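You operate a simulated robot arm through the tools that you are given. There is no shell and no other tool.

You run a simulated robot arm. Do the job below in one go: nothing can be reset, and whatever is moved stays where it is left.

TASK
Crimp the card's seal on the pouch; put it in the teal tray.
Fine: the seal with the card's number; one stroke, slide in first and out after; fingers out of the crimper; dial stays at S; the pouch ends facing as it lay.

It is judged by the outcome, as a careful person would: the job done as asked, and still so three seconds after it is handed in. It fails if anything else is knocked over, pushed out of place, dropped, spilled or broken. Lids that push on must go on centred and level and be pressed home; caps that screw on are set level and turned clockwise until they are tight.

THE ROBOT
A 6-joint arm with a two-finger parallel gripper, fixed in place. Base frame: the origin is at the foot of the arm, x ahead of it, y to its left, z up; the work surface is at about z = 86. Readings come in cm, degrees, newtons and seconds.
With the tool pointing down near the work surface it reaches from about 26 to 68 cm from the base axis. Its first joint turns from -66.0 to 66.0 degrees. Payload 2.9 kg.
The tool frame sits at the grasp point between the pads (the TCP): z along the fingers, y along the line on which they close. The tips reach 3 cm beyond it. The gripper opens to 11 cm. The fingers are 2 cm wide and 1 cm thick; the gripper's body (4.8 by 11.2 cm) begins 5.5 cm behind the TCP.
Orientation is told as [roll, pitch, yaw] about the base's x, y, z axes, in that order, counted from this pose: with the fingers straight down and closing along the base's y, the tool's x points along the base's -x, its y along +y and its z along -z.

THE INTERFACE
- The arm moves only by the tool arm_command. Its arguments are lists of equal length, an entry for each row: "turn": the turn, a rotation vector about the tool's x, y, z in degrees, a list of three; "slide": the shift along the tool's x, y, z in cm, a list of three; "hand": the opening, from 0 (shut) to 1 (fully open). In form: {"turn": [[wx, wy, wz], ...], "slide": [[dx, dy, dz], ...], "hand": [hand, ...]}. A call has 1 to 20 rows; each row is the pose to reach, as a shift and turn from the pose commanded when the call began, along the tool's axes at that moment. A row lasts 0.2 s, in which the tool goes at most 5 cm and 8.6 degrees; a call with a longer step from one row to the next is refused whole, and so is a gripper value outside its range. A pose out of reach is approached as far as the arm can. The call stops where the force on the tool passes 40 N (or 10 N more than at its start, if that is more) or the arm is blocked; 0.2 s more then pass. The fingers move at their own pace (about 10.8 cm/s each) and stop on an object; they squeeze with about 24 N. The grip force told is the motor's: it shows also when the fingers shut on nothing. Time passes only in rows, and 0.2 s behind the last, so rows that repeat a pose let the fingers close. The reply holds the time, the measured pose of the TCP, the force on the tool along the base axes, the opening and the grip force, in the units named above and with some noise, with the torque about the TCP (base axes, N m) and any sound that the robot's microphone picked up.
- Cameras (640 x 400 px; columns grow to the right, rows downward): "scene" is fixed at [7.83, 43.15, 139.09]; the picture's right is [-0.77, -0.64, 0.00], its down [-0.33, 0.39, -0.86] and it looks along [0.55, -0.66, -0.51] (base axes); focal length 333 px, centre (320, 200). "wrist" rides on the gripper at [7.2, 1.7, -10.3] in the tool frame; the picture's right is [-0.23, 0.97, 0.00], its down [-0.76, -0.18, -0.62] and it looks along [-0.61, -0.14, 0.78] (tool axes); focal length 222 px, centre (320, 200). There is no depth. A picture from a camera that has moved, and an enlarged one, comes with that camera's place and axes in the base frame and with its lens.
- capture(camera): a new picture of that camera. It takes no simulated time.
- close_up(camera, box): a new picture of the part [left, top, right, bottom] of that camera's present view, enlarged. It takes no simulated time.
- finish_job(): hands the job in; it is judged then, once.

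Places have to be worked out from the pictures, the camera data and where the tool is seen. Open the gripper and draw the arm clear of the work before you hand the job in, unless the task says otherwise.

The tools are called after "Request:" by a JSON object that holds its "api" and its "payload". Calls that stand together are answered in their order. arm_command: Moves the arm, as the interface text tells. Its arguments: {"type":"object","properties":{"turn":{"type":"array","items":{"type":"array","items":{"type":"number"}}},"slide":{"type":"array","items":{"type":"array","items":{"type":"number"}}},"hand":{"type":"array","items":{"type":"number"}}},"required":["turn","slide","hand"]} The other tools are called the same way: capture (camera) takes a picture; close_up (camera, box) takes an enlarged picture of a part of a camera's view; finish_job () hands the job in.

At the start:

```text
time: 0.0
position: [42.16, 10.43, 119.88]
orientation: [0.0, 0.0, 0.1]
force: [0.6, -0.4, -0.8]
moment: [-0.01, -0.02, 0.01]
finger_gap: 11.0
grip_force: 0.0
```

scene: 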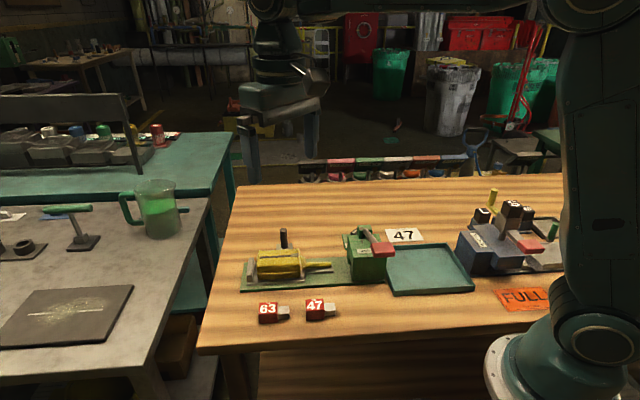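
wrist: 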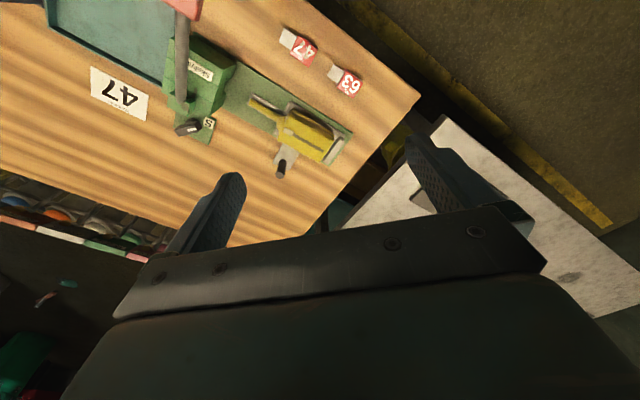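

I'll start by looking closely at the crimper, the seals, the card and the pouch before I move.

Request:
{"api": "close_up", "payload": {"camera": "scene", "box": [230, 210, 410, 330]}}

Request:
{"api": "close_up", "payload": {"camera": "scene", "box": [330, 180, 570, 320]}}

Request:
{"api": "close_up", "payload": {"camera": "wrist", "box": [150, 0, 390, 180]}}

Request:
{"api": "close_up", "payload": {"camera": "wrist", "box": [0, 0, 260, 200]}}

```text
3.33 times, centred on (320, 270) of scene
camera zoom: at [7.83, 43.15, 139.09], right [-0.77, -0.64, 0.0], down [-0.33, 0.39, -0.86], along [0.55, -0.66, -0.51], focal length 1110 px, centre (320, -33)
```

zoom: 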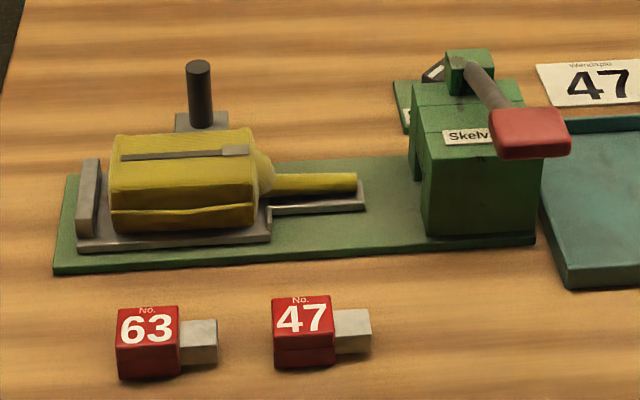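

```text
2.67 times, centred on (450, 250) of scene
camera zoom: at [7.83, 43.15, 139.09], right [-0.77, -0.64, 0.0], down [-0.33, 0.39, -0.86], along [0.55, -0.66, -0.51], focal length 888 px, centre (-27, 67)
```

zoom: 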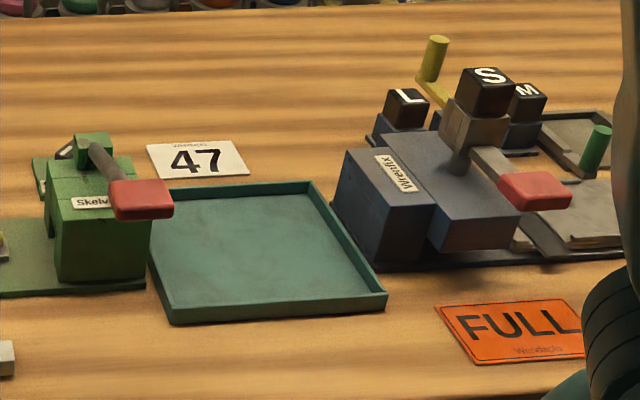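

```text
2.22 times, centred on (270, 90) of wrist
camera zoom: at [34.88, 12.06, 130.22], right [0.23, 0.97, 0.0], down [0.76, -0.18, 0.62], along [0.61, -0.14, -0.78], focal length 494 px, centre (431, 444)
```

zoom: 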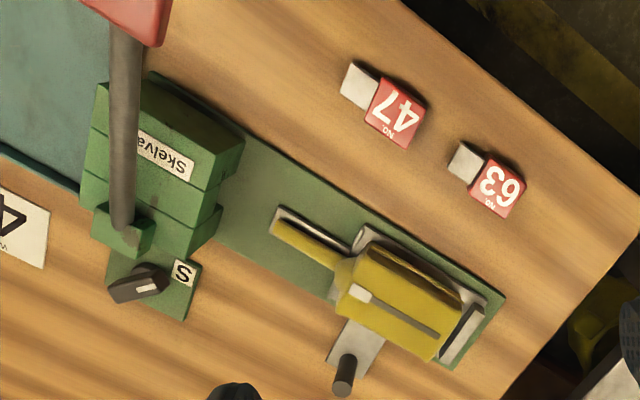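

```text
2.00 times, centred on (130, 100) of wrist
camera zoom: at [34.88, 12.06, 130.22], right [0.23, 0.97, 0.0], down [0.76, -0.18, 0.62], along [0.61, -0.14, -0.78], focal length 444 px, centre (700, 400)
```

zoom: 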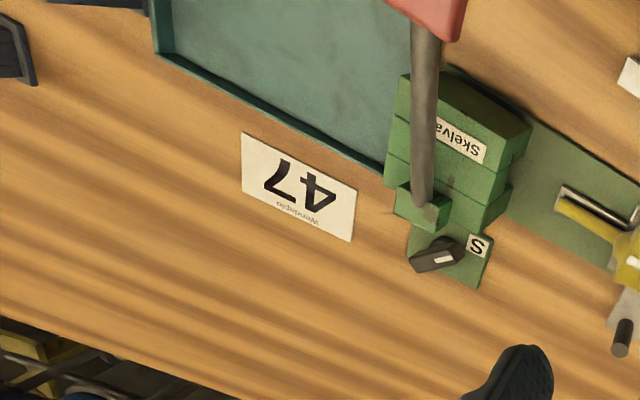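

The seal 47 sits at about (37.9, 8.8), its top near z 88. The pouch axis runs at about 45° from (54, 8) to the neck end at about (43, -3), and the lever handle is at about (30, -2, 99.5). I'll drop the wrist camera closer, staying above the lever, to see the carriage, neck and dial.

Request:
{"api": "arm_command", "payload": {"turn": [[0, 0, 0], [0, 0, 0], [0, 0, 0], [0, 0, 0]], "slide": [[1, -1, 3], [2, -2, 6], [3, -3, 9], [4, -4, 12]], "hand": [1, 1, 1, 1]}}

Request:
{"api": "capture", "payload": {"camera": "wrist"}}

```text
time: 1.0
position: [38.25, 6.22, 107.91]
orientation: [-0.2, 0.0, 0.0]
force: [-0.4, -1.2, -0.6]
moment: [-0.03, -0.01, 0.01]
finger_gap: 11.0
grip_force: 0.0
```

```text
taken
camera wrist: at [30.97, 7.94, 118.17], right [0.23, 0.97, 0.0], down [0.76, -0.18, 0.62], along [0.61, -0.14, -0.78], focal length 222 px, centre (320, 200)
```

wrist: 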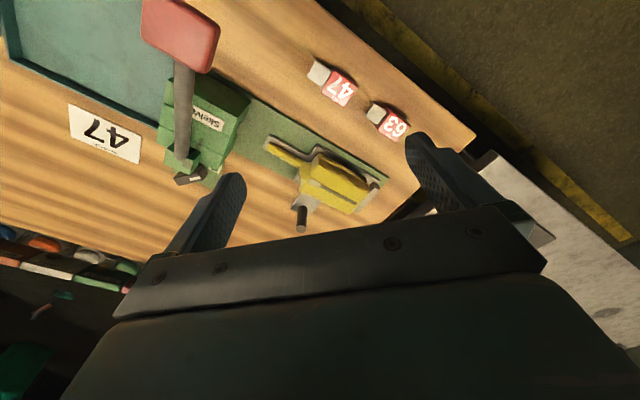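

The view is closer and clear of everything. I'll take enlarged looks at the pouch and carriage, the seals and the crimper.

Request:
{"api": "close_up", "payload": {"camera": "wrist", "box": [240, 110, 400, 230]}}

Request:
{"api": "close_up", "payload": {"camera": "wrist", "box": [290, 40, 430, 145]}}

Request:
{"api": "close_up", "payload": {"camera": "wrist", "box": [120, 60, 300, 195]}}

Request:
{"api": "close_up", "payload": {"camera": "scene", "box": [330, 215, 410, 290]}}

Request:
{"api": "close_up", "payload": {"camera": "scene", "box": [240, 225, 350, 325]}}

```text
3.33 times, centred on (320, 170) of wrist
camera zoom: at [30.97, 7.94, 118.17], right [0.23, 0.97, 0.0], down [0.76, -0.18, 0.62], along [0.61, -0.14, -0.78], focal length 740 px, centre (320, 300)
```

zoom: 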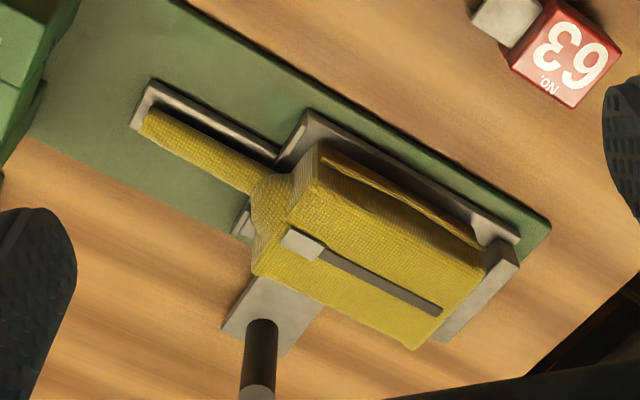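

```text
3.81 times, centred on (360, 92) of wrist
camera zoom: at [30.97, 7.94, 118.17], right [0.23, 0.97, 0.0], down [0.76, -0.18, 0.62], along [0.61, -0.14, -0.78], focal length 846 px, centre (168, 610)
```

zoom: 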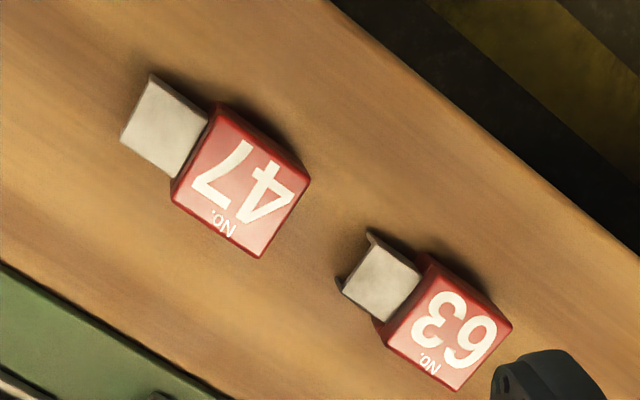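

```text
2.96 times, centred on (210, 128) of wrist
camera zoom: at [30.97, 7.94, 118.17], right [0.23, 0.97, 0.0], down [0.76, -0.18, 0.62], along [0.61, -0.14, -0.78], focal length 658 px, centre (646, 415)
```

zoom: 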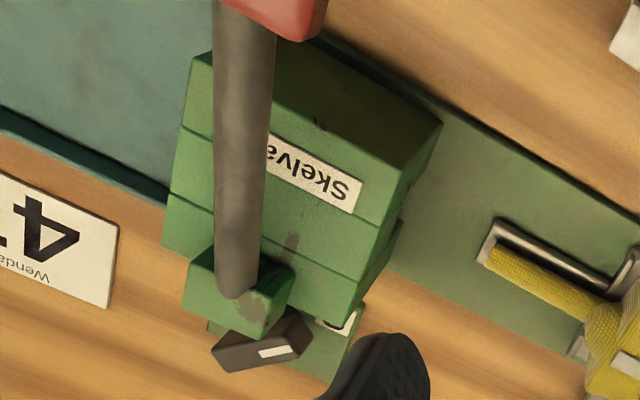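

```text
5.33 times, centred on (370, 252) of scene
camera zoom: at [7.83, 43.15, 139.09], right [-0.77, -0.64, 0.0], down [-0.33, 0.39, -0.86], along [0.55, -0.66, -0.51], focal length 1776 px, centre (53, -80)
```

zoom: 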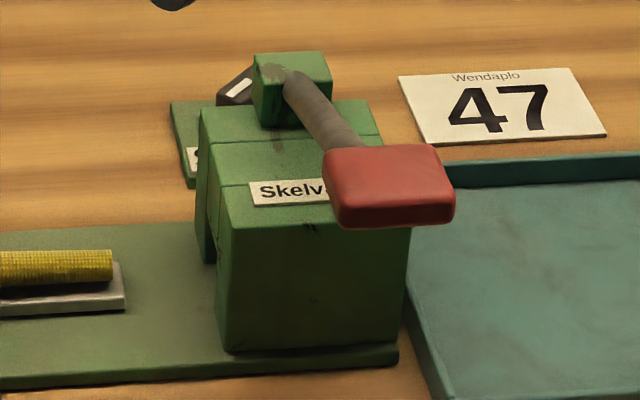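

```text
4.00 times, centred on (295, 275) of scene
camera zoom: at [7.83, 43.15, 139.09], right [-0.77, -0.64, 0.0], down [-0.33, 0.39, -0.86], along [0.55, -0.66, -0.51], focal length 1332 px, centre (420, -100)
```

zoom: 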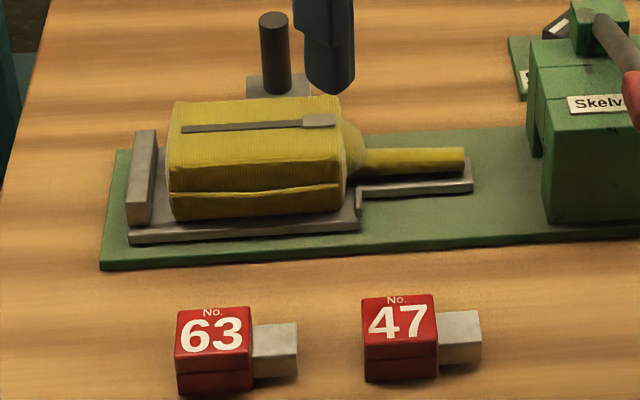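

The seals look like a red numbered block with a grey inverted channel at one end, lying parallel to the pouch neck. I need a better look at their underside and ends, so I'll zoom in hard.

Request:
{"api": "close_up", "payload": {"camera": "scene", "box": [300, 292, 348, 322]}}

Request:
{"api": "close_up", "payload": {"camera": "wrist", "box": [360, 90, 412, 145]}}

Request:
{"api": "close_up", "payload": {"camera": "wrist", "box": [300, 50, 365, 110]}}

Request:
{"api": "close_up", "payload": {"camera": "wrist", "box": [255, 125, 335, 185]}}

```text
13.33 times, centred on (324, 307) of scene
camera zoom: at [7.83, 43.15, 139.09], right [-0.77, -0.64, 0.0], down [-0.33, 0.39, -0.86], along [0.55, -0.66, -0.51], focal length 4440 px, centre (267, -1227)
```

zoom: 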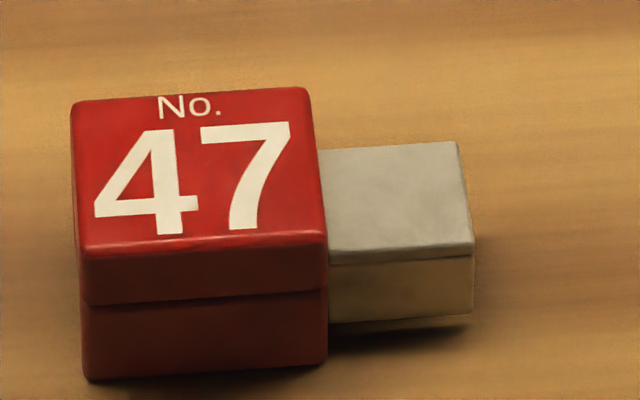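

```text
7.27 times, centred on (386, 118) of wrist
camera zoom: at [30.97, 7.94, 118.17], right [0.23, 0.97, 0.0], down [0.76, -0.18, 0.62], along [0.61, -0.14, -0.78], focal length 1615 px, centre (-160, 800)
```

zoom: 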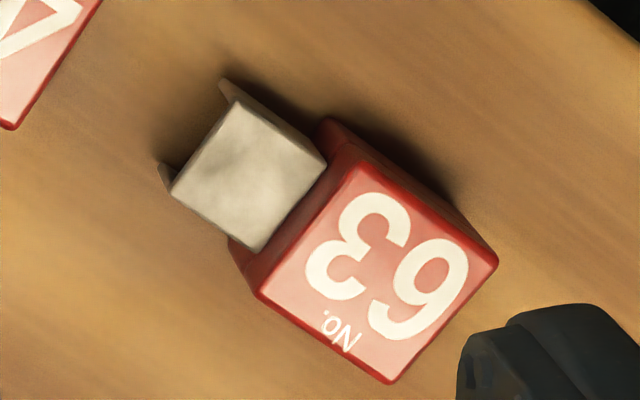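

```text
6.67 times, centred on (332, 80) of wrist
camera zoom: at [30.97, 7.94, 118.17], right [0.23, 0.97, 0.0], down [0.76, -0.18, 0.62], along [0.61, -0.14, -0.78], focal length 1481 px, centre (237, 1000)
```

zoom: 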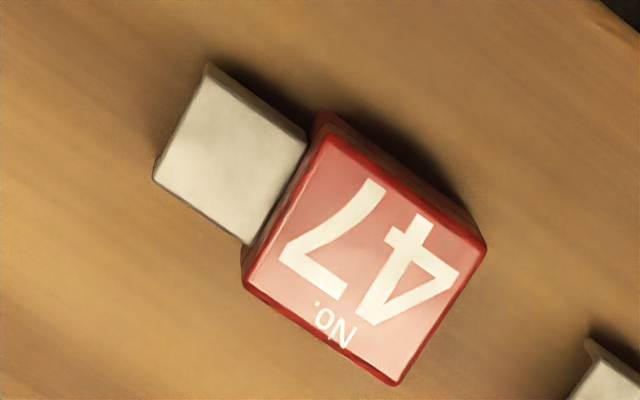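

```text
6.67 times, centred on (295, 155) of wrist
camera zoom: at [30.97, 7.94, 118.17], right [0.23, 0.97, 0.0], down [0.76, -0.18, 0.62], along [0.61, -0.14, -0.78], focal length 1481 px, centre (487, 500)
```

zoom: 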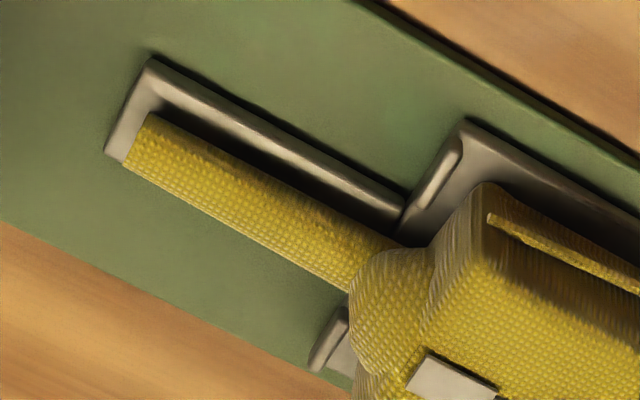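

The seal is a red block about 3.55 × 2.9 × 2.5 cm centred near (37.6, 9.06), with a grey inverted-U clip on its end whose open end faces the crimper. I'll turn to yaw 45° so the fingers straddle the block's sides, and move above it for a check.

Request:
{"api": "arm_command", "payload": {"turn": [[0, 0, -7.5], [0, 0, -15], [0, 0, -22.5], [0, 0, -30], [0, 0, -37.5], [0, 0, -45], [0, 0, -45]], "slide": [[0.1, 0.5, 0], [0.2, 1.0, 0], [0.3, 1.5, 0], [0.4, 2.0, 0], [0.5, 2.4, 0], [0.6, 2.7, 2], [0.6, 2.7, 5]], "hand": [1, 0.9, 0.8, 0.7, 0.6, 0.5, 0.5]}}

Request:
{"api": "capture", "payload": {"camera": "wrist"}}

Request:
{"api": "capture", "payload": {"camera": "scene"}}

```text
time: 2.6
position: [37.73, 9.21, 102.74]
orientation: [0.0, 0.1, 45.1]
force: [0.1, -0.3, 0.7]
moment: [0.01, 0.02, 0.02]
finger_gap: 5.5
grip_force: 0.0
```

```text
taken
camera wrist: at [31.25, 5.14, 113.14], right [-0.53, 0.85, 0.0], down [0.66, 0.41, 0.62], along [0.53, 0.33, -0.78], focal length 222 px, centre (320, 200)
```

wrist: 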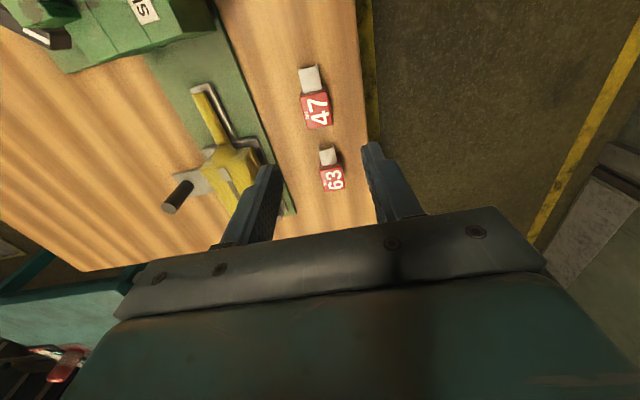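

```text
taken
```

scene: 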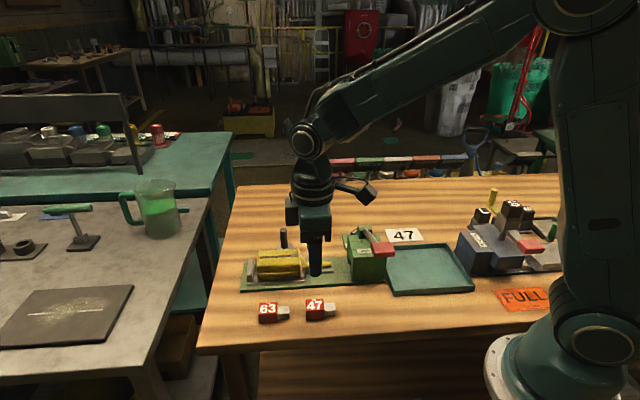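

I'm above seal 47 at z 102.7. I'll zoom the wrist view on the seal to refine its position and angle before going down.

Request:
{"api": "close_up", "payload": {"camera": "wrist", "box": [280, 50, 360, 145]}}

Request:
{"api": "close_up", "payload": {"camera": "wrist", "box": [150, 60, 290, 220]}}

```text
4.21 times, centred on (320, 98) of wrist
camera zoom: at [31.25, 5.14, 113.14], right [-0.53, 0.85, 0.0], down [0.66, 0.41, 0.62], along [0.53, 0.33, -0.78], focal length 935 px, centre (320, 632)
```

zoom: 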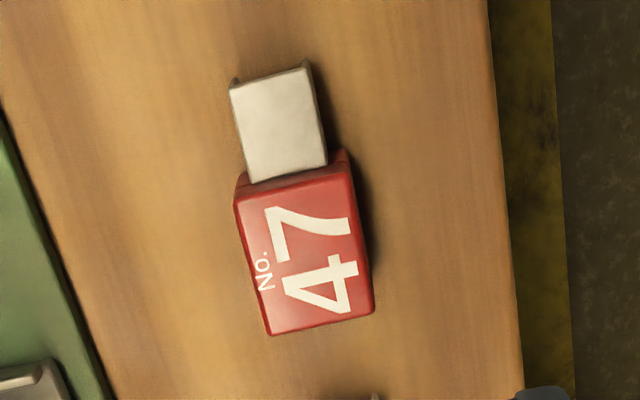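

```text
2.50 times, centred on (220, 140) of wrist
camera zoom: at [31.25, 5.14, 113.14], right [-0.53, 0.85, 0.0], down [0.66, 0.41, 0.62], along [0.53, 0.33, -0.78], focal length 555 px, centre (570, 350)
```

zoom: 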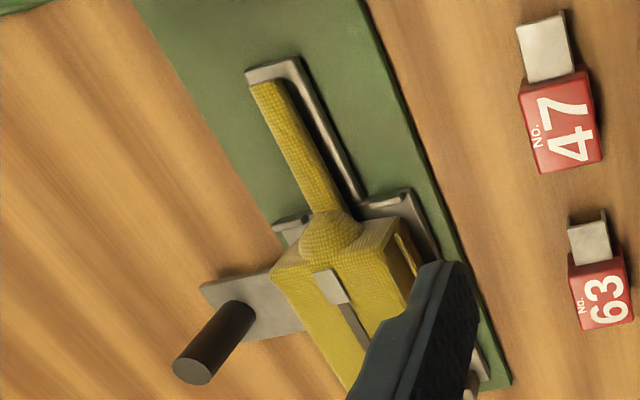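

The seal centre refines to about (37.67, 8.95) with its sides at 45°. I'll shift slightly and descend so the tips stop about 0.8 cm above the table, fingers still open.

Request:
{"api": "arm_command", "payload": {"turn": [[0, 0, 0], [0, 0, 0], [0, 0, 0], [0, 0, 0], [0, 0, 0], [0, 0, 0]], "slide": [[0.1, -0.18, 3], [0.1, -0.18, 6], [0.1, -0.18, 9], [0.1, -0.18, 11], [0.1, -0.18, 12.9], [0.1, -0.18, 12.9]], "hand": [0.5, 0.5, 0.5, 0.5, 0.5, 0.5]}}

Request:
{"api": "close_up", "payload": {"camera": "scene", "box": [260, 240, 380, 330]}}

Request:
{"api": "close_up", "payload": {"camera": "wrist", "box": [220, 80, 420, 220]}}

```text
time: 4.0
position: [37.67, 8.84, 89.88]
orientation: [0.0, -0.1, 45.0]
force: [-1.2, 0.0, -0.4]
moment: [-0.02, 0.03, -0.04]
finger_gap: 5.48
grip_force: 0.1
```

```text
4.44 times, centred on (320, 285) of scene
camera zoom: at [7.83, 43.15, 139.09], right [-0.77, -0.64, 0.0], down [-0.33, 0.39, -0.86], along [0.55, -0.66, -0.51], focal length 1480 px, centre (320, -178)
```

zoom: 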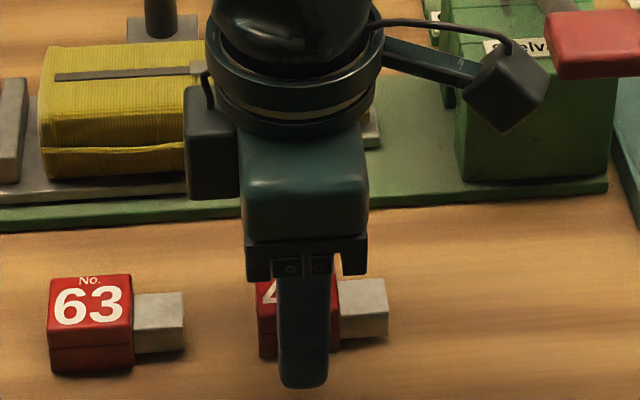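

```text
2.86 times, centred on (320, 150) of wrist
camera zoom: at [31.27, 4.95, 100.22], right [-0.53, 0.85, 0.0], down [0.66, 0.41, 0.62], along [0.53, 0.33, -0.78], focal length 635 px, centre (320, 343)
```

zoom: 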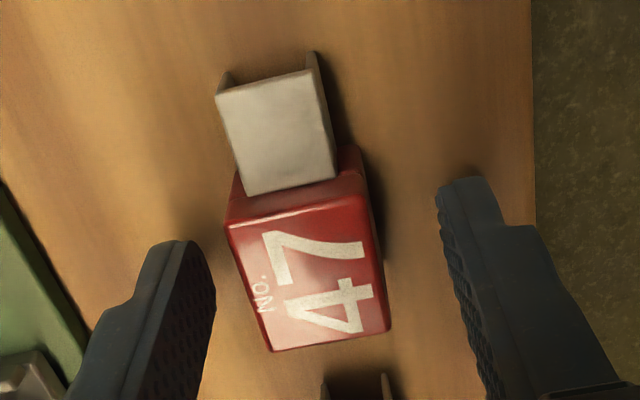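

The fingers straddle the red block symmetrically. I'll close on it and hold.

Request:
{"api": "arm_command", "payload": {"turn": [[0, 0, 0], [0, 0, 0], [0, 0, 0], [0, 0, 0], [0, 0, 0]], "slide": [[0, 0, 0], [0, 0, 0], [0, 0, 0], [0, 0, 0], [0, 0, 0]], "hand": [0.3, 0.15, 0.1, 0.1, 0.1]}}

Request:
{"api": "close_up", "payload": {"camera": "wrist", "box": [220, 80, 420, 220]}}

```text
time: 5.2
position: [37.74, 8.91, 89.93]
orientation: [0.0, 0.0, 45.0]
force: [-0.2, 0.1, 0.3]
moment: [0.02, 0.02, -0.01]
finger_gap: 2.91
grip_force: 24.0
```

```text
2.86 times, centred on (320, 150) of wrist
camera zoom: at [31.27, 4.95, 100.25], right [-0.53, 0.85, 0.0], down [0.66, 0.41, 0.62], along [0.53, 0.33, -0.78], focal length 635 px, centre (320, 343)
```

zoom: 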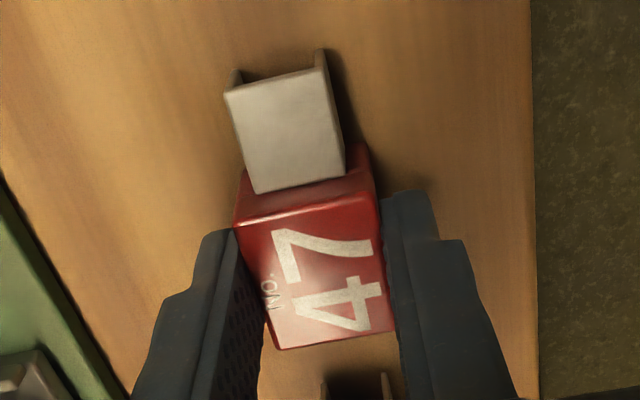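

Gripped at a 2.91 cm gap with 24 N. I'll lift it straight up, then turn it toward the scene camera to see the clip's open end and underside.

Request:
{"api": "arm_command", "payload": {"turn": [[0, 0, 0], [0, 0, 0], [0, 0, 0], [0, 0, 0], [0, 0, 0], [0, 0, 7.5], [0, 0, 15], [0, 0, 22.5], [0, 0, 30], [0, 0, 37.5], [0, 0, 45], [0, 0, 52.5], [0, 0, 60], [0, 0, 67.5], [0, 0, 75], [0, 0, 82.5], [0, 0, 90]], "slide": [[0, 0, -1], [0, 0, -4], [0, 0, -8], [0, 0, -12], [0, 0, -16], [0, 0, -18], [0, 0, -18], [0, 0, -18], [0, 0, -18], [0, 0, -18], [0, 0, -18], [0, 0, -18], [0, 0, -18], [0, 0, -18], [0, 0, -18], [0, 0, -18], [0, 0, -18]], "hand": [0.1, 0.1, 0.1, 0.1, 0.1, 0.1, 0.1, 0.1, 0.1, 0.1, 0.1, 0.1, 0.1, 0.1, 0.1, 0.1, 0.1]}}

Request:
{"api": "capture", "payload": {"camera": "scene"}}

Request:
{"api": "capture", "payload": {"camera": "wrist"}}

```text
time: 8.8
position: [37.7, 8.93, 107.93]
orientation: [-0.1, 0.1, -45.1]
force: [-0.5, -0.1, -0.3]
moment: [0.02, 0.0, -0.02]
finger_gap: 2.9
grip_force: 24.2
```

```text
taken
```

scene: 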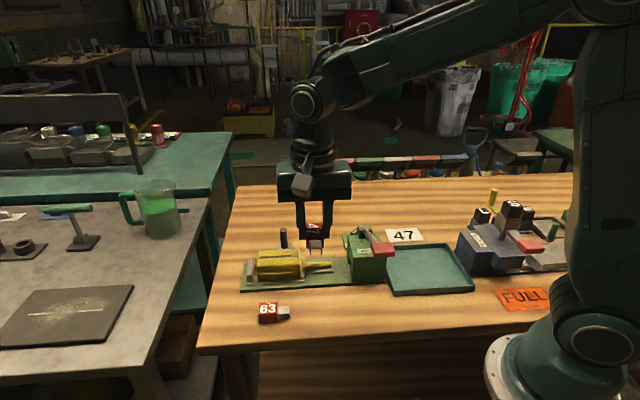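

```text
taken
camera wrist: at [33.71, 15.13, 118.27], right [0.85, 0.53, 0.0], down [0.41, -0.67, 0.62], along [0.33, -0.53, -0.78], focal length 222 px, centre (320, 200)
```

wrist: 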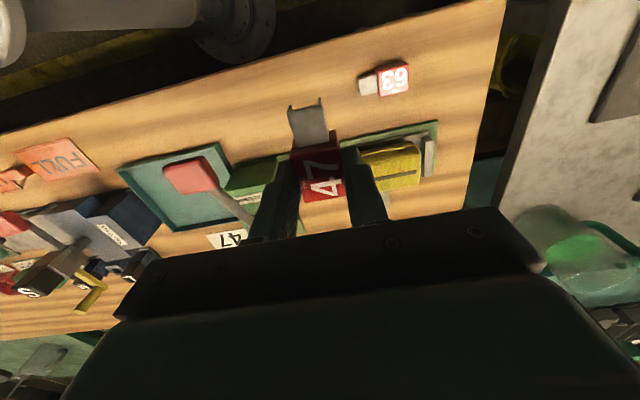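

The lift went cleanly. I'll zoom in on the clip end facing the scene camera.

Request:
{"api": "close_up", "payload": {"camera": "scene", "box": [290, 215, 340, 260]}}

Request:
{"api": "close_up", "payload": {"camera": "wrist", "box": [270, 80, 370, 220]}}

```text
8.89 times, centred on (315, 238) of scene
camera zoom: at [7.83, 43.15, 139.09], right [-0.77, -0.64, 0.0], down [-0.33, 0.39, -0.86], along [0.55, -0.66, -0.51], focal length 2960 px, centre (364, -133)
```

zoom: 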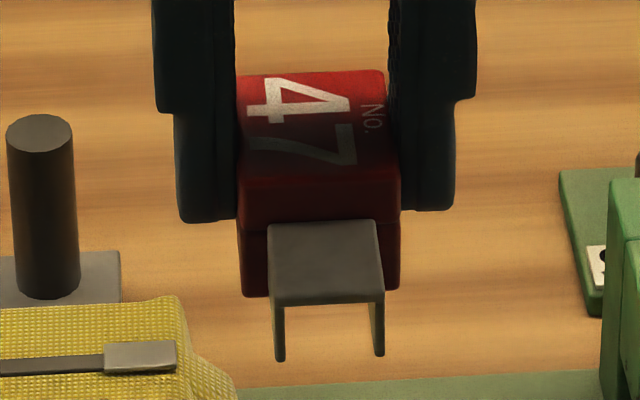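

```text
2.86 times, centred on (320, 150) of wrist
camera zoom: at [33.71, 15.13, 118.27], right [0.85, 0.53, 0.0], down [0.41, -0.67, 0.62], along [0.33, -0.53, -0.78], focal length 635 px, centre (320, 343)
```

zoom: 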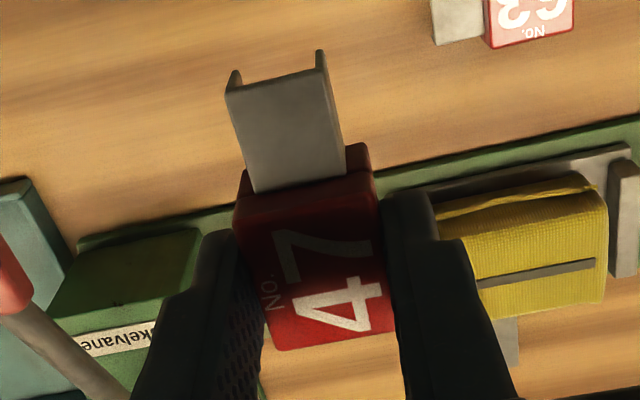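

The clip is an inverted U: roof about 1.6 cm and leg bottoms about 0.2 cm above the red block's base, inner width about 1.6 cm. So it must straddle the neck end with the red block beyond the tongue tip, which means turning it 180°. I'll measure the neck and tongue in detail before placing it.

Request:
{"api": "close_up", "payload": {"camera": "scene", "box": [300, 250, 350, 290]}}

Request:
{"api": "close_up", "payload": {"camera": "scene", "box": [335, 225, 405, 290]}}

Request:
{"api": "close_up", "payload": {"camera": "scene", "box": [235, 250, 305, 300]}}

```text
10.00 times, centred on (325, 270) of scene
camera zoom: at [7.83, 43.15, 139.09], right [-0.77, -0.64, 0.0], down [-0.33, 0.39, -0.86], along [0.55, -0.66, -0.51], focal length 3330 px, centre (270, -500)
```

zoom: 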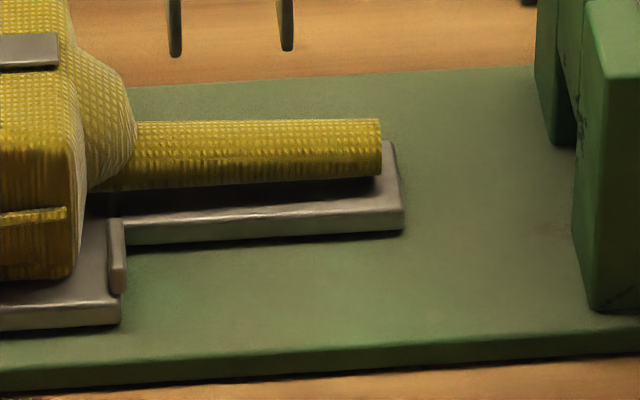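

```text
6.15 times, centred on (370, 258) of scene
camera zoom: at [7.83, 43.15, 139.09], right [-0.77, -0.64, 0.0], down [-0.33, 0.39, -0.86], along [0.55, -0.66, -0.51], focal length 2049 px, centre (12, -154)
```

zoom: 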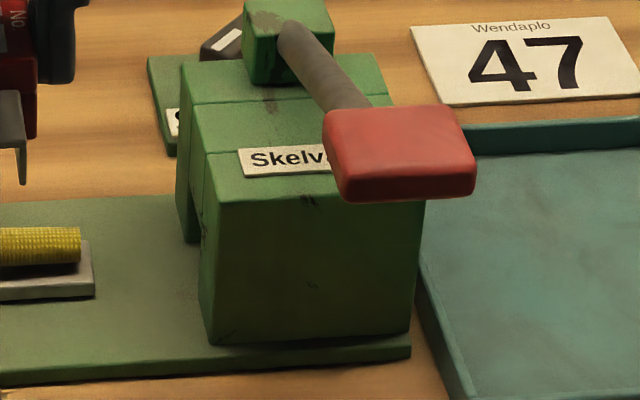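

```text
8.00 times, centred on (270, 275) of scene
camera zoom: at [7.83, 43.15, 139.09], right [-0.77, -0.64, 0.0], down [-0.33, 0.39, -0.86], along [0.55, -0.66, -0.51], focal length 2664 px, centre (720, -400)
```

zoom: 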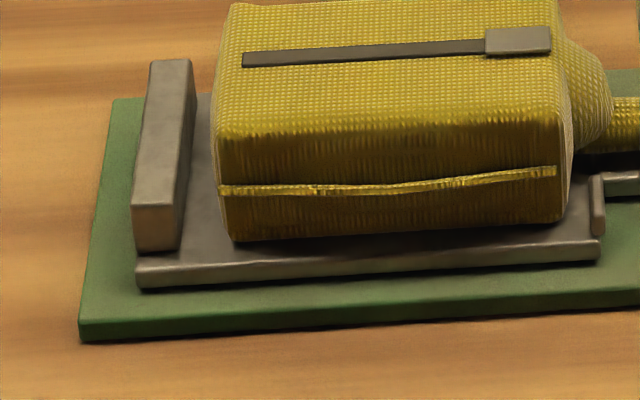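

The base plate top is about z 86.75 and the tongue top about 87.45, with a neck about 1.36 cm across. Before choosing the seal's direction I want to be sure the red block is solid underneath, so I'll tilt it to show its underside to the scene camera.

Request:
{"api": "arm_command", "payload": {"turn": [[0, 0, 0], [0, 7.5, 0], [0, 15, 0], [0, 22.5, 0], [0, 30, 0], [0, 37.5, 0], [0, 45, 0], [0, 52.5, 0], [0, 60, 0], [0, 67.5, 0], [0, 75, 0]], "slide": [[0, 0, -4], [0, 0, -6], [0, 0, -6], [0, 0, -6], [0, 0, -6], [0, 0, -6], [0, 0, -6], [0, 0, -6], [0, 0, -6], [0, 0, -6], [0, 0, -6]], "hand": [0.1, 0.1, 0.1, 0.1, 0.1, 0.1, 0.1, 0.1, 0.1, 0.1, 0.1]}}

Request:
{"api": "capture", "payload": {"camera": "scene"}}

```text
time: 11.2
position: [25.08, 12.7, 98.9]
orientation: [0.3, 74.4, -44.8]
force: [-0.7, -0.9, 2.3]
moment: [-0.3, -0.11, -0.06]
finger_gap: 2.88
grip_force: 24.0
out of reach, approached as far as the arm can: row 5, 6, 7, 8, 9, 10, 11
```

```text
taken
```

scene: 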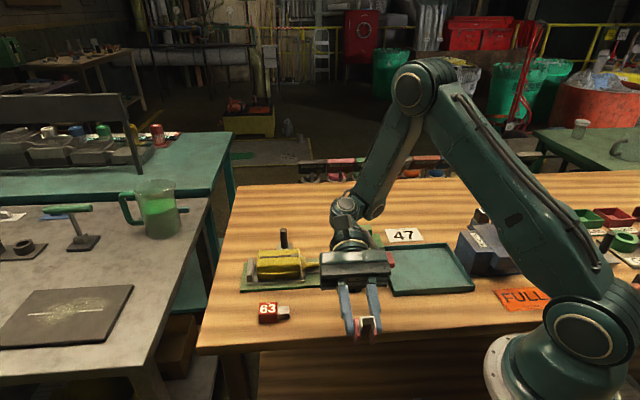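

The tilt pushed the pose out of reach and the arm sank to (25, 12.7, 98.9), closer to the crimper than I wanted. I'll look at it and at what's around it before moving further.

Request:
{"api": "close_up", "payload": {"camera": "scene", "box": [310, 180, 410, 350]}}

Request:
{"api": "capture", "payload": {"camera": "wrist"}}

Request:
{"api": "close_up", "payload": {"camera": "scene", "box": [335, 300, 395, 345]}}

```text
2.35 times, centred on (360, 265) of scene
camera zoom: at [7.82, 43.15, 139.09], right [-0.77, -0.64, 0.0], down [-0.33, 0.39, -0.86], along [0.55, -0.66, -0.51], focal length 784 px, centre (226, 47)
```

zoom: 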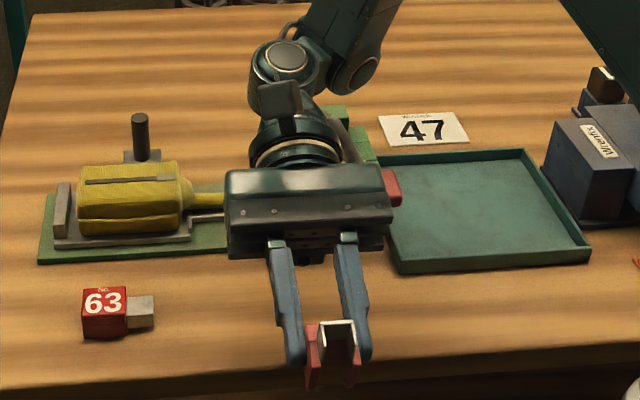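

```text
taken
camera wrist: at [31.89, 8.14, 108.69], right [0.73, 0.64, -0.22], down [0.44, -0.7, -0.57], along [-0.52, 0.32, -0.79], focal length 222 px, centre (320, 200)
```

wrist: 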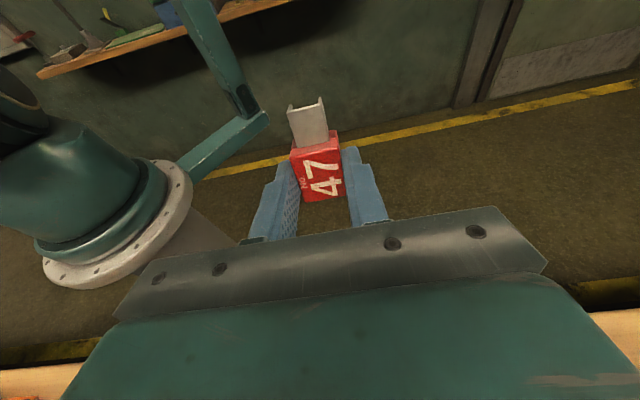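

```text
8.89 times, centred on (365, 322) of scene
camera zoom: at [7.82, 43.15, 139.09], right [-0.77, -0.64, 0.0], down [-0.33, 0.39, -0.86], along [0.55, -0.66, -0.51], focal length 2960 px, centre (-80, -889)
```

zoom: 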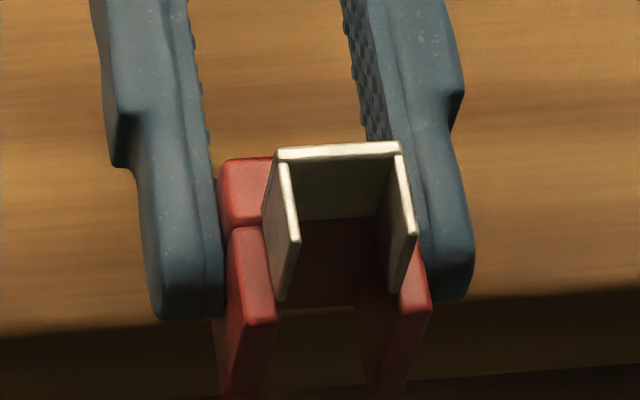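

Useful find: the red block is open underneath too, so the whole seal is a saddle that straddles the neck without being turned round. However, the lever handle looks lower than before, so the hand seems to be leaning lightly on it; no sound was reported. I'll back out the way I came, a few rows at a time.

Request:
{"api": "arm_command", "payload": {"turn": [[0, -4, 0], [0, -8, 0], [0, -12, 0]], "slide": [[0, 0, 0], [0, 0, 0], [0, 0, 0]], "hand": [0.1, 0.1, 0.1]}}

Request:
{"api": "close_up", "payload": {"camera": "scene", "box": [310, 180, 410, 350]}}

```text
time: 12.0
position: [24.82, 13.0, 99.13]
orientation: [0.1, 63.0, -45.0]
force: [1.5, -0.5, -0.5]
moment: [0.0, 0.0, 0.02]
finger_gap: 2.91
grip_force: 23.8
```

```text
2.35 times, centred on (360, 265) of scene
camera zoom: at [7.83, 43.15, 139.09], right [-0.77, -0.64, 0.0], down [-0.33, 0.39, -0.86], along [0.55, -0.66, -0.51], focal length 784 px, centre (226, 47)
```

zoom: 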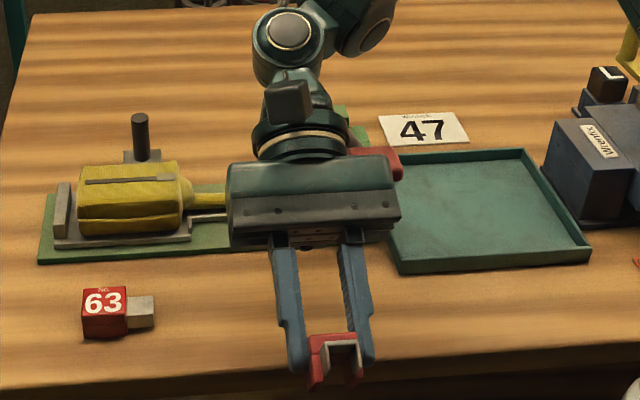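

The lever sprang back to its original height, the force is back to zero and no sound was made, so it was only a partial touch. I'll raise the hand and level it while moving away from the lever.

Request:
{"api": "arm_command", "payload": {"turn": [[0, -7.8, 0], [0, -15.6, 0], [0, -23.4, 0], [0, -31.2, 0], [0, -39, 0], [0, -46.8, 0], [0, -54.6, 0], [0, -63, 0], [0, -63, 0]], "slide": [[0.72, 0.44, -1.06], [1.44, 0.88, -2.12], [2.16, 1.32, -3.18], [2.88, 1.76, -4.25], [3.6, 2.2, -5.3], [4.33, 2.65, -6.37], [5.05, 3.1, -7.43], [5.77, 3.53, -8.5], [5.77, 3.53, -8.5]], "hand": [0.1, 0.1, 0.1, 0.1, 0.1, 0.1, 0.1, 0.1, 0.1]}}

Request:
{"api": "close_up", "payload": {"camera": "scene", "box": [230, 180, 420, 340]}}

```text
time: 14.0
position: [30.62, 12.14, 108.25]
orientation: [0.0, -0.2, -45.0]
force: [0.2, 1.5, -0.5]
moment: [0.0, 0.0, 0.04]
finger_gap: 2.92
grip_force: 24.4
```

```text
2.50 times, centred on (325, 260) of scene
camera zoom: at [7.83, 43.15, 139.09], right [-0.77, -0.64, 0.0], down [-0.33, 0.39, -0.86], along [0.55, -0.66, -0.51], focal length 832 px, centre (308, 50)
```

zoom: 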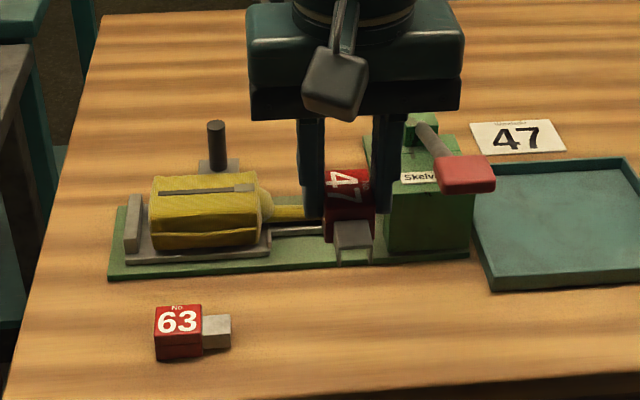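

Everything is back where it was, lever up. Now I'll turn back to yaw 45° (grey clip leading toward the crimper) and move the seal to hover over the neck.

Request:
{"api": "arm_command", "payload": {"turn": [[0, 0, -7.5], [0, 0, -15], [0, 0, -22.5], [0, 0, -30], [0, 0, -37.5], [0, 0, -45], [0, 0, -52.5], [0, 0, -60], [0, 0, -67.5], [0, 0, -75], [0, 0, -82.5], [0, 0, -90], [0, 0, -90], [0, 0, -90], [0, 0, -90]], "slide": [[-1.58, 0.17, 0], [-3.16, 0.33, 0], [-4.74, 0.5, 0], [-6.32, 0.66, 0], [-7.9, 0.83, 0], [-9.48, 1.0, 0], [-11.05, 1.15, 0], [-12.63, 1.3, 0], [-14.2, 1.5, 0], [-15.8, 1.65, 0], [-17.4, 1.8, 0], [-18.95, 1.98, 0], [-18.95, 1.98, 3.5], [-18.95, 1.98, 7], [-18.95, 1.98, 10.2]], "hand": [0.1, 0.1, 0.1, 0.1, 0.1, 0.1, 0.1, 0.1, 0.1, 0.1, 0.1, 0.1, 0.1, 0.1, 0.1]}}

Request:
{"api": "close_up", "payload": {"camera": "scene", "box": [240, 200, 400, 300]}}

Request:
{"api": "close_up", "payload": {"camera": "wrist", "box": [200, 60, 440, 220]}}

```text
time: 17.2
position: [45.34, 0.13, 97.88]
orientation: [0.0, 0.0, 44.9]
force: [0.3, 0.2, -0.9]
moment: [0.02, -0.01, 0.01]
finger_gap: 2.9
grip_force: 24.3
```

```text
4.00 times, centred on (320, 250) of scene
camera zoom: at [7.83, 43.15, 139.09], right [-0.77, -0.64, 0.0], down [-0.33, 0.39, -0.86], along [0.55, -0.66, -0.51], focal length 1332 px, centre (320, 0)
```

zoom: 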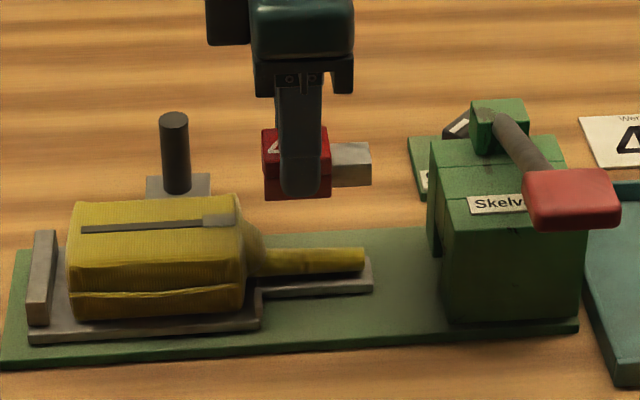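

```text
2.50 times, centred on (320, 140) of wrist
camera zoom: at [39.02, -3.93, 108.29], right [-0.53, 0.85, 0.0], down [0.66, 0.41, 0.62], along [0.53, 0.33, -0.78], focal length 555 px, centre (320, 350)
```

zoom: 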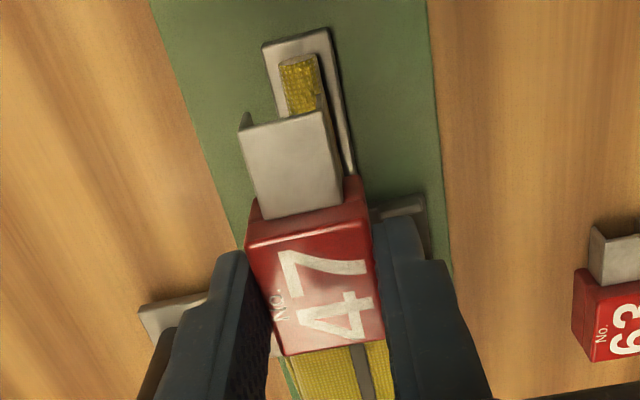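

The relative alignment looks good: the neck axis sits at x−y of about 45.15 to 45.3 and the seal at about 45.2. Moving 0.17 cm forward keeps the red block clear of the pouch shoulder. I'll lower to just above the neck and recheck up close.

Request:
{"api": "arm_command", "payload": {"turn": [[0, 0, 0], [0, 0, 0], [0, 0, 0], [0, 0, 0]], "slide": [[0.17, 0, 2], [0.17, 0, 4], [0.17, 0, 4.5], [0.17, 0, 4.5]], "hand": [0.1, 0.1, 0.1, 0.1]}}

Request:
{"api": "close_up", "payload": {"camera": "scene", "box": [290, 225, 360, 285]}}

Request:
{"api": "close_up", "payload": {"camera": "wrist", "box": [270, 60, 370, 150]}}

Request:
{"api": "close_up", "payload": {"camera": "wrist", "box": [200, 60, 440, 220]}}

```text
time: 18.2
position: [45.15, -0.12, 93.46]
orientation: [0.1, 0.0, 45.1]
force: [0.0, 0.4, -0.5]
moment: [-0.03, 0.01, -0.01]
finger_gap: 2.87
grip_force: 23.7
```

```text
6.67 times, centred on (325, 255) of scene
camera zoom: at [7.83, 43.15, 139.09], right [-0.77, -0.64, 0.0], down [-0.33, 0.39, -0.86], along [0.55, -0.66, -0.51], focal length 2220 px, centre (287, -167)
```

zoom: 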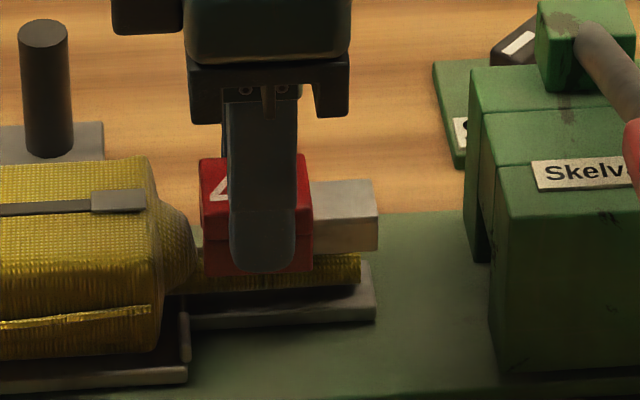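

```text
4.44 times, centred on (320, 105) of wrist
camera zoom: at [38.78, -4.03, 103.81], right [-0.53, 0.85, 0.0], down [0.66, 0.41, 0.62], along [0.53, 0.33, -0.78], focal length 987 px, centre (320, 622)
```

zoom: 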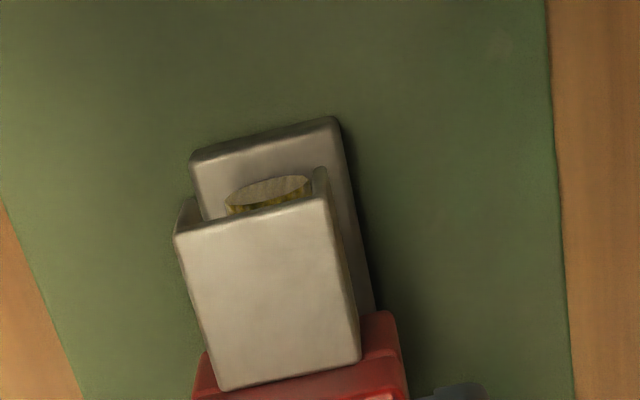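

```text
2.50 times, centred on (320, 140) of wrist
camera zoom: at [38.78, -4.03, 103.81], right [-0.53, 0.85, 0.0], down [0.66, 0.41, 0.62], along [0.53, 0.33, -0.78], focal length 555 px, centre (320, 350)
```

zoom: 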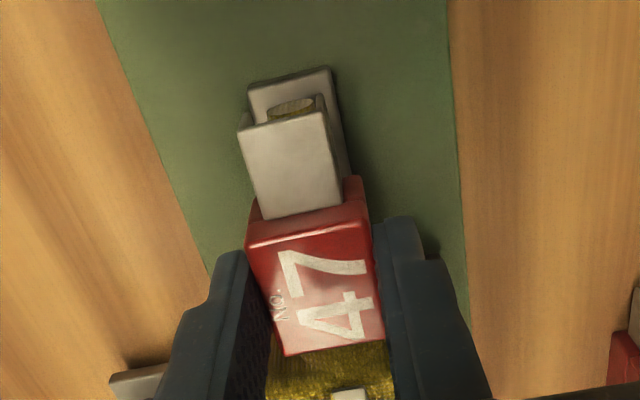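

At the clip end, the wrist view puts the clip centre at x−y of about 45.18 and the neck centre at about 45.23, so the lateral error is only about 0.04 cm. The rear of the red block clears the shoulder by about 0.2 cm. I'll lower it slowly and watch the force.

Request:
{"api": "arm_command", "payload": {"turn": [[0, 0, 0], [0, 0, 0], [0, 0, 0], [0, 0, 0], [0, 0, 0]], "slide": [[0, 0, 0.3], [0, 0, 0.6], [0, 0, 0.9], [0, 0, 1.2], [0, 0, 1.5]], "hand": [0.1, 0.1, 0.1, 0.1, 0.1]}}

Request:
{"api": "close_up", "payload": {"camera": "scene", "box": [290, 225, 360, 285]}}

Request:
{"api": "close_up", "payload": {"camera": "wrist", "box": [270, 60, 370, 150]}}

```text
time: 19.4
position: [45.22, 0.03, 91.97]
orientation: [0.1, 0.0, 45.0]
force: [-0.5, -0.3, -0.7]
moment: [-0.01, -0.02, 0.01]
finger_gap: 2.9
grip_force: 24.2
```

```text
6.67 times, centred on (325, 255) of scene
camera zoom: at [7.83, 43.15, 139.09], right [-0.77, -0.64, 0.0], down [-0.33, 0.39, -0.86], along [0.55, -0.66, -0.51], focal length 2220 px, centre (287, -167)
```

zoom: 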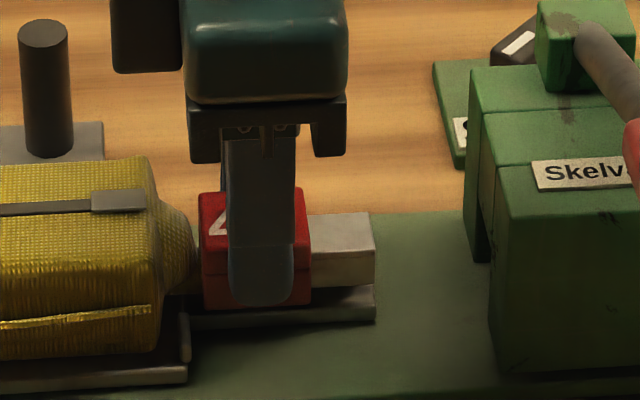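

```text
4.44 times, centred on (320, 105) of wrist
camera zoom: at [38.86, -4.04, 102.32], right [-0.53, 0.85, 0.0], down [0.66, 0.41, 0.62], along [0.53, 0.33, -0.78], focal length 987 px, centre (320, 622)
```

zoom: 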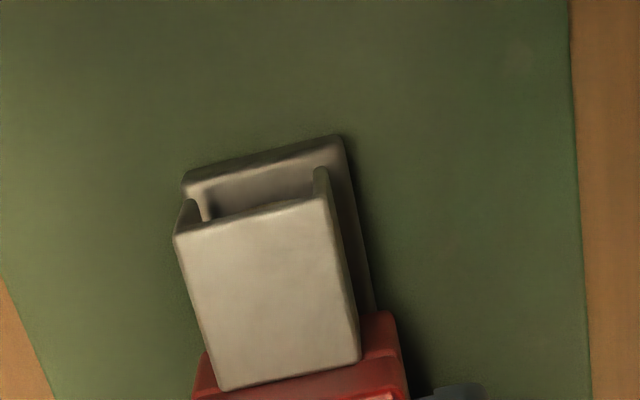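

There's no contact force, and the clip is straddling the neck without touching. I'll go down the last few millimetres in small steps to feel for the tongue.

Request:
{"api": "arm_command", "payload": {"turn": [[0, 0, 0], [0, 0, 0], [0, 0, 0], [0, 0, 0]], "slide": [[0, 0, 0.1], [0, 0, 0.2], [0, 0, 0.3], [0, 0, 0.4]], "hand": [0.1, 0.1, 0.1, 0.1]}}

Request:
{"api": "close_up", "payload": {"camera": "scene", "box": [290, 225, 360, 285]}}

```text
time: 20.4
position: [45.3, 0.03, 91.57]
orientation: [0.0, 0.0, 45.0]
force: [-1.8, 0.2, 4.6]
moment: [0.05, 0.02, -0.04]
finger_gap: 2.89
grip_force: 24.2
```

```text
6.67 times, centred on (325, 255) of scene
camera zoom: at [7.82, 43.15, 139.09], right [-0.77, -0.64, 0.0], down [-0.33, 0.39, -0.86], along [0.55, -0.66, -0.51], focal length 2220 px, centre (287, -167)
```

zoom: 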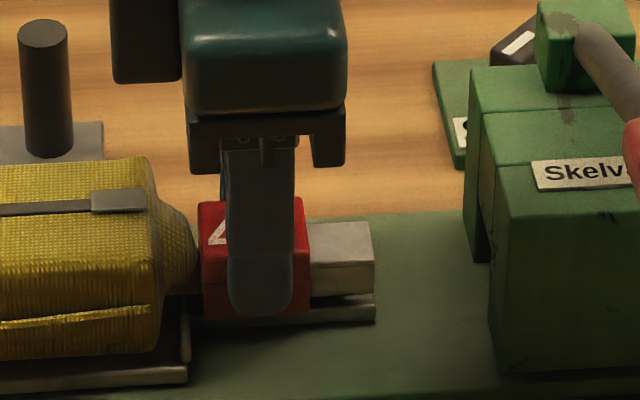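

A 4.6 N upward force shows it is seated at TCP z 91.57. I'll release gently, lift straight up and look at how the seal sits.

Request:
{"api": "arm_command", "payload": {"turn": [[0, 0, 0], [0, 0, 0], [0, 0, 0], [0, 0, 0], [0, 0, 0], [0, 0, 0], [0, 0, 0], [0, 0, 0]], "slide": [[0, 0, 0], [0, 0, 0], [0, 0, 0], [0, 0, 0], [0, 0, -0.5], [0, 0, -2.5], [0, 0, -5.5], [0, 0, -9]], "hand": [0.3, 0.36, 0.42, 0.42, 0.42, 0.42, 0.42, 0.42]}}

Request:
{"api": "close_up", "payload": {"camera": "scene", "box": [290, 235, 360, 290]}}

Request:
{"api": "close_up", "payload": {"camera": "wrist", "box": [200, 60, 440, 220]}}

```text
time: 22.2
position: [45.29, -0.07, 100.58]
orientation: [0.0, 0.0, 45.0]
force: [-0.7, -0.7, -0.4]
moment: [-0.02, 0.01, -0.02]
finger_gap: 4.62
grip_force: 0.0
```

```text
7.27 times, centred on (325, 262) of scene
camera zoom: at [7.83, 43.15, 139.09], right [-0.77, -0.64, 0.0], down [-0.33, 0.39, -0.86], along [0.55, -0.66, -0.51], focal length 2422 px, centre (284, -254)
```

zoom: 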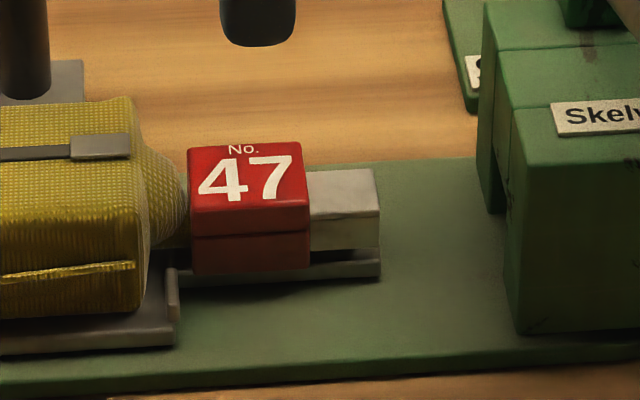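

```text
2.50 times, centred on (320, 140) of wrist
camera zoom: at [38.86, -4.11, 110.95], right [-0.53, 0.85, 0.0], down [0.66, 0.41, 0.62], along [0.53, 0.33, -0.78], focal length 555 px, centre (320, 350)
```

zoom: 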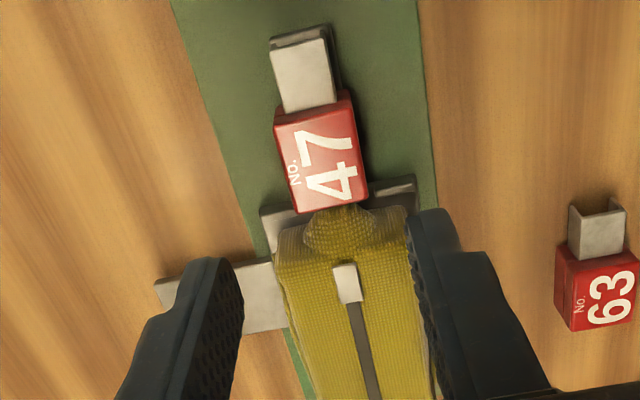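

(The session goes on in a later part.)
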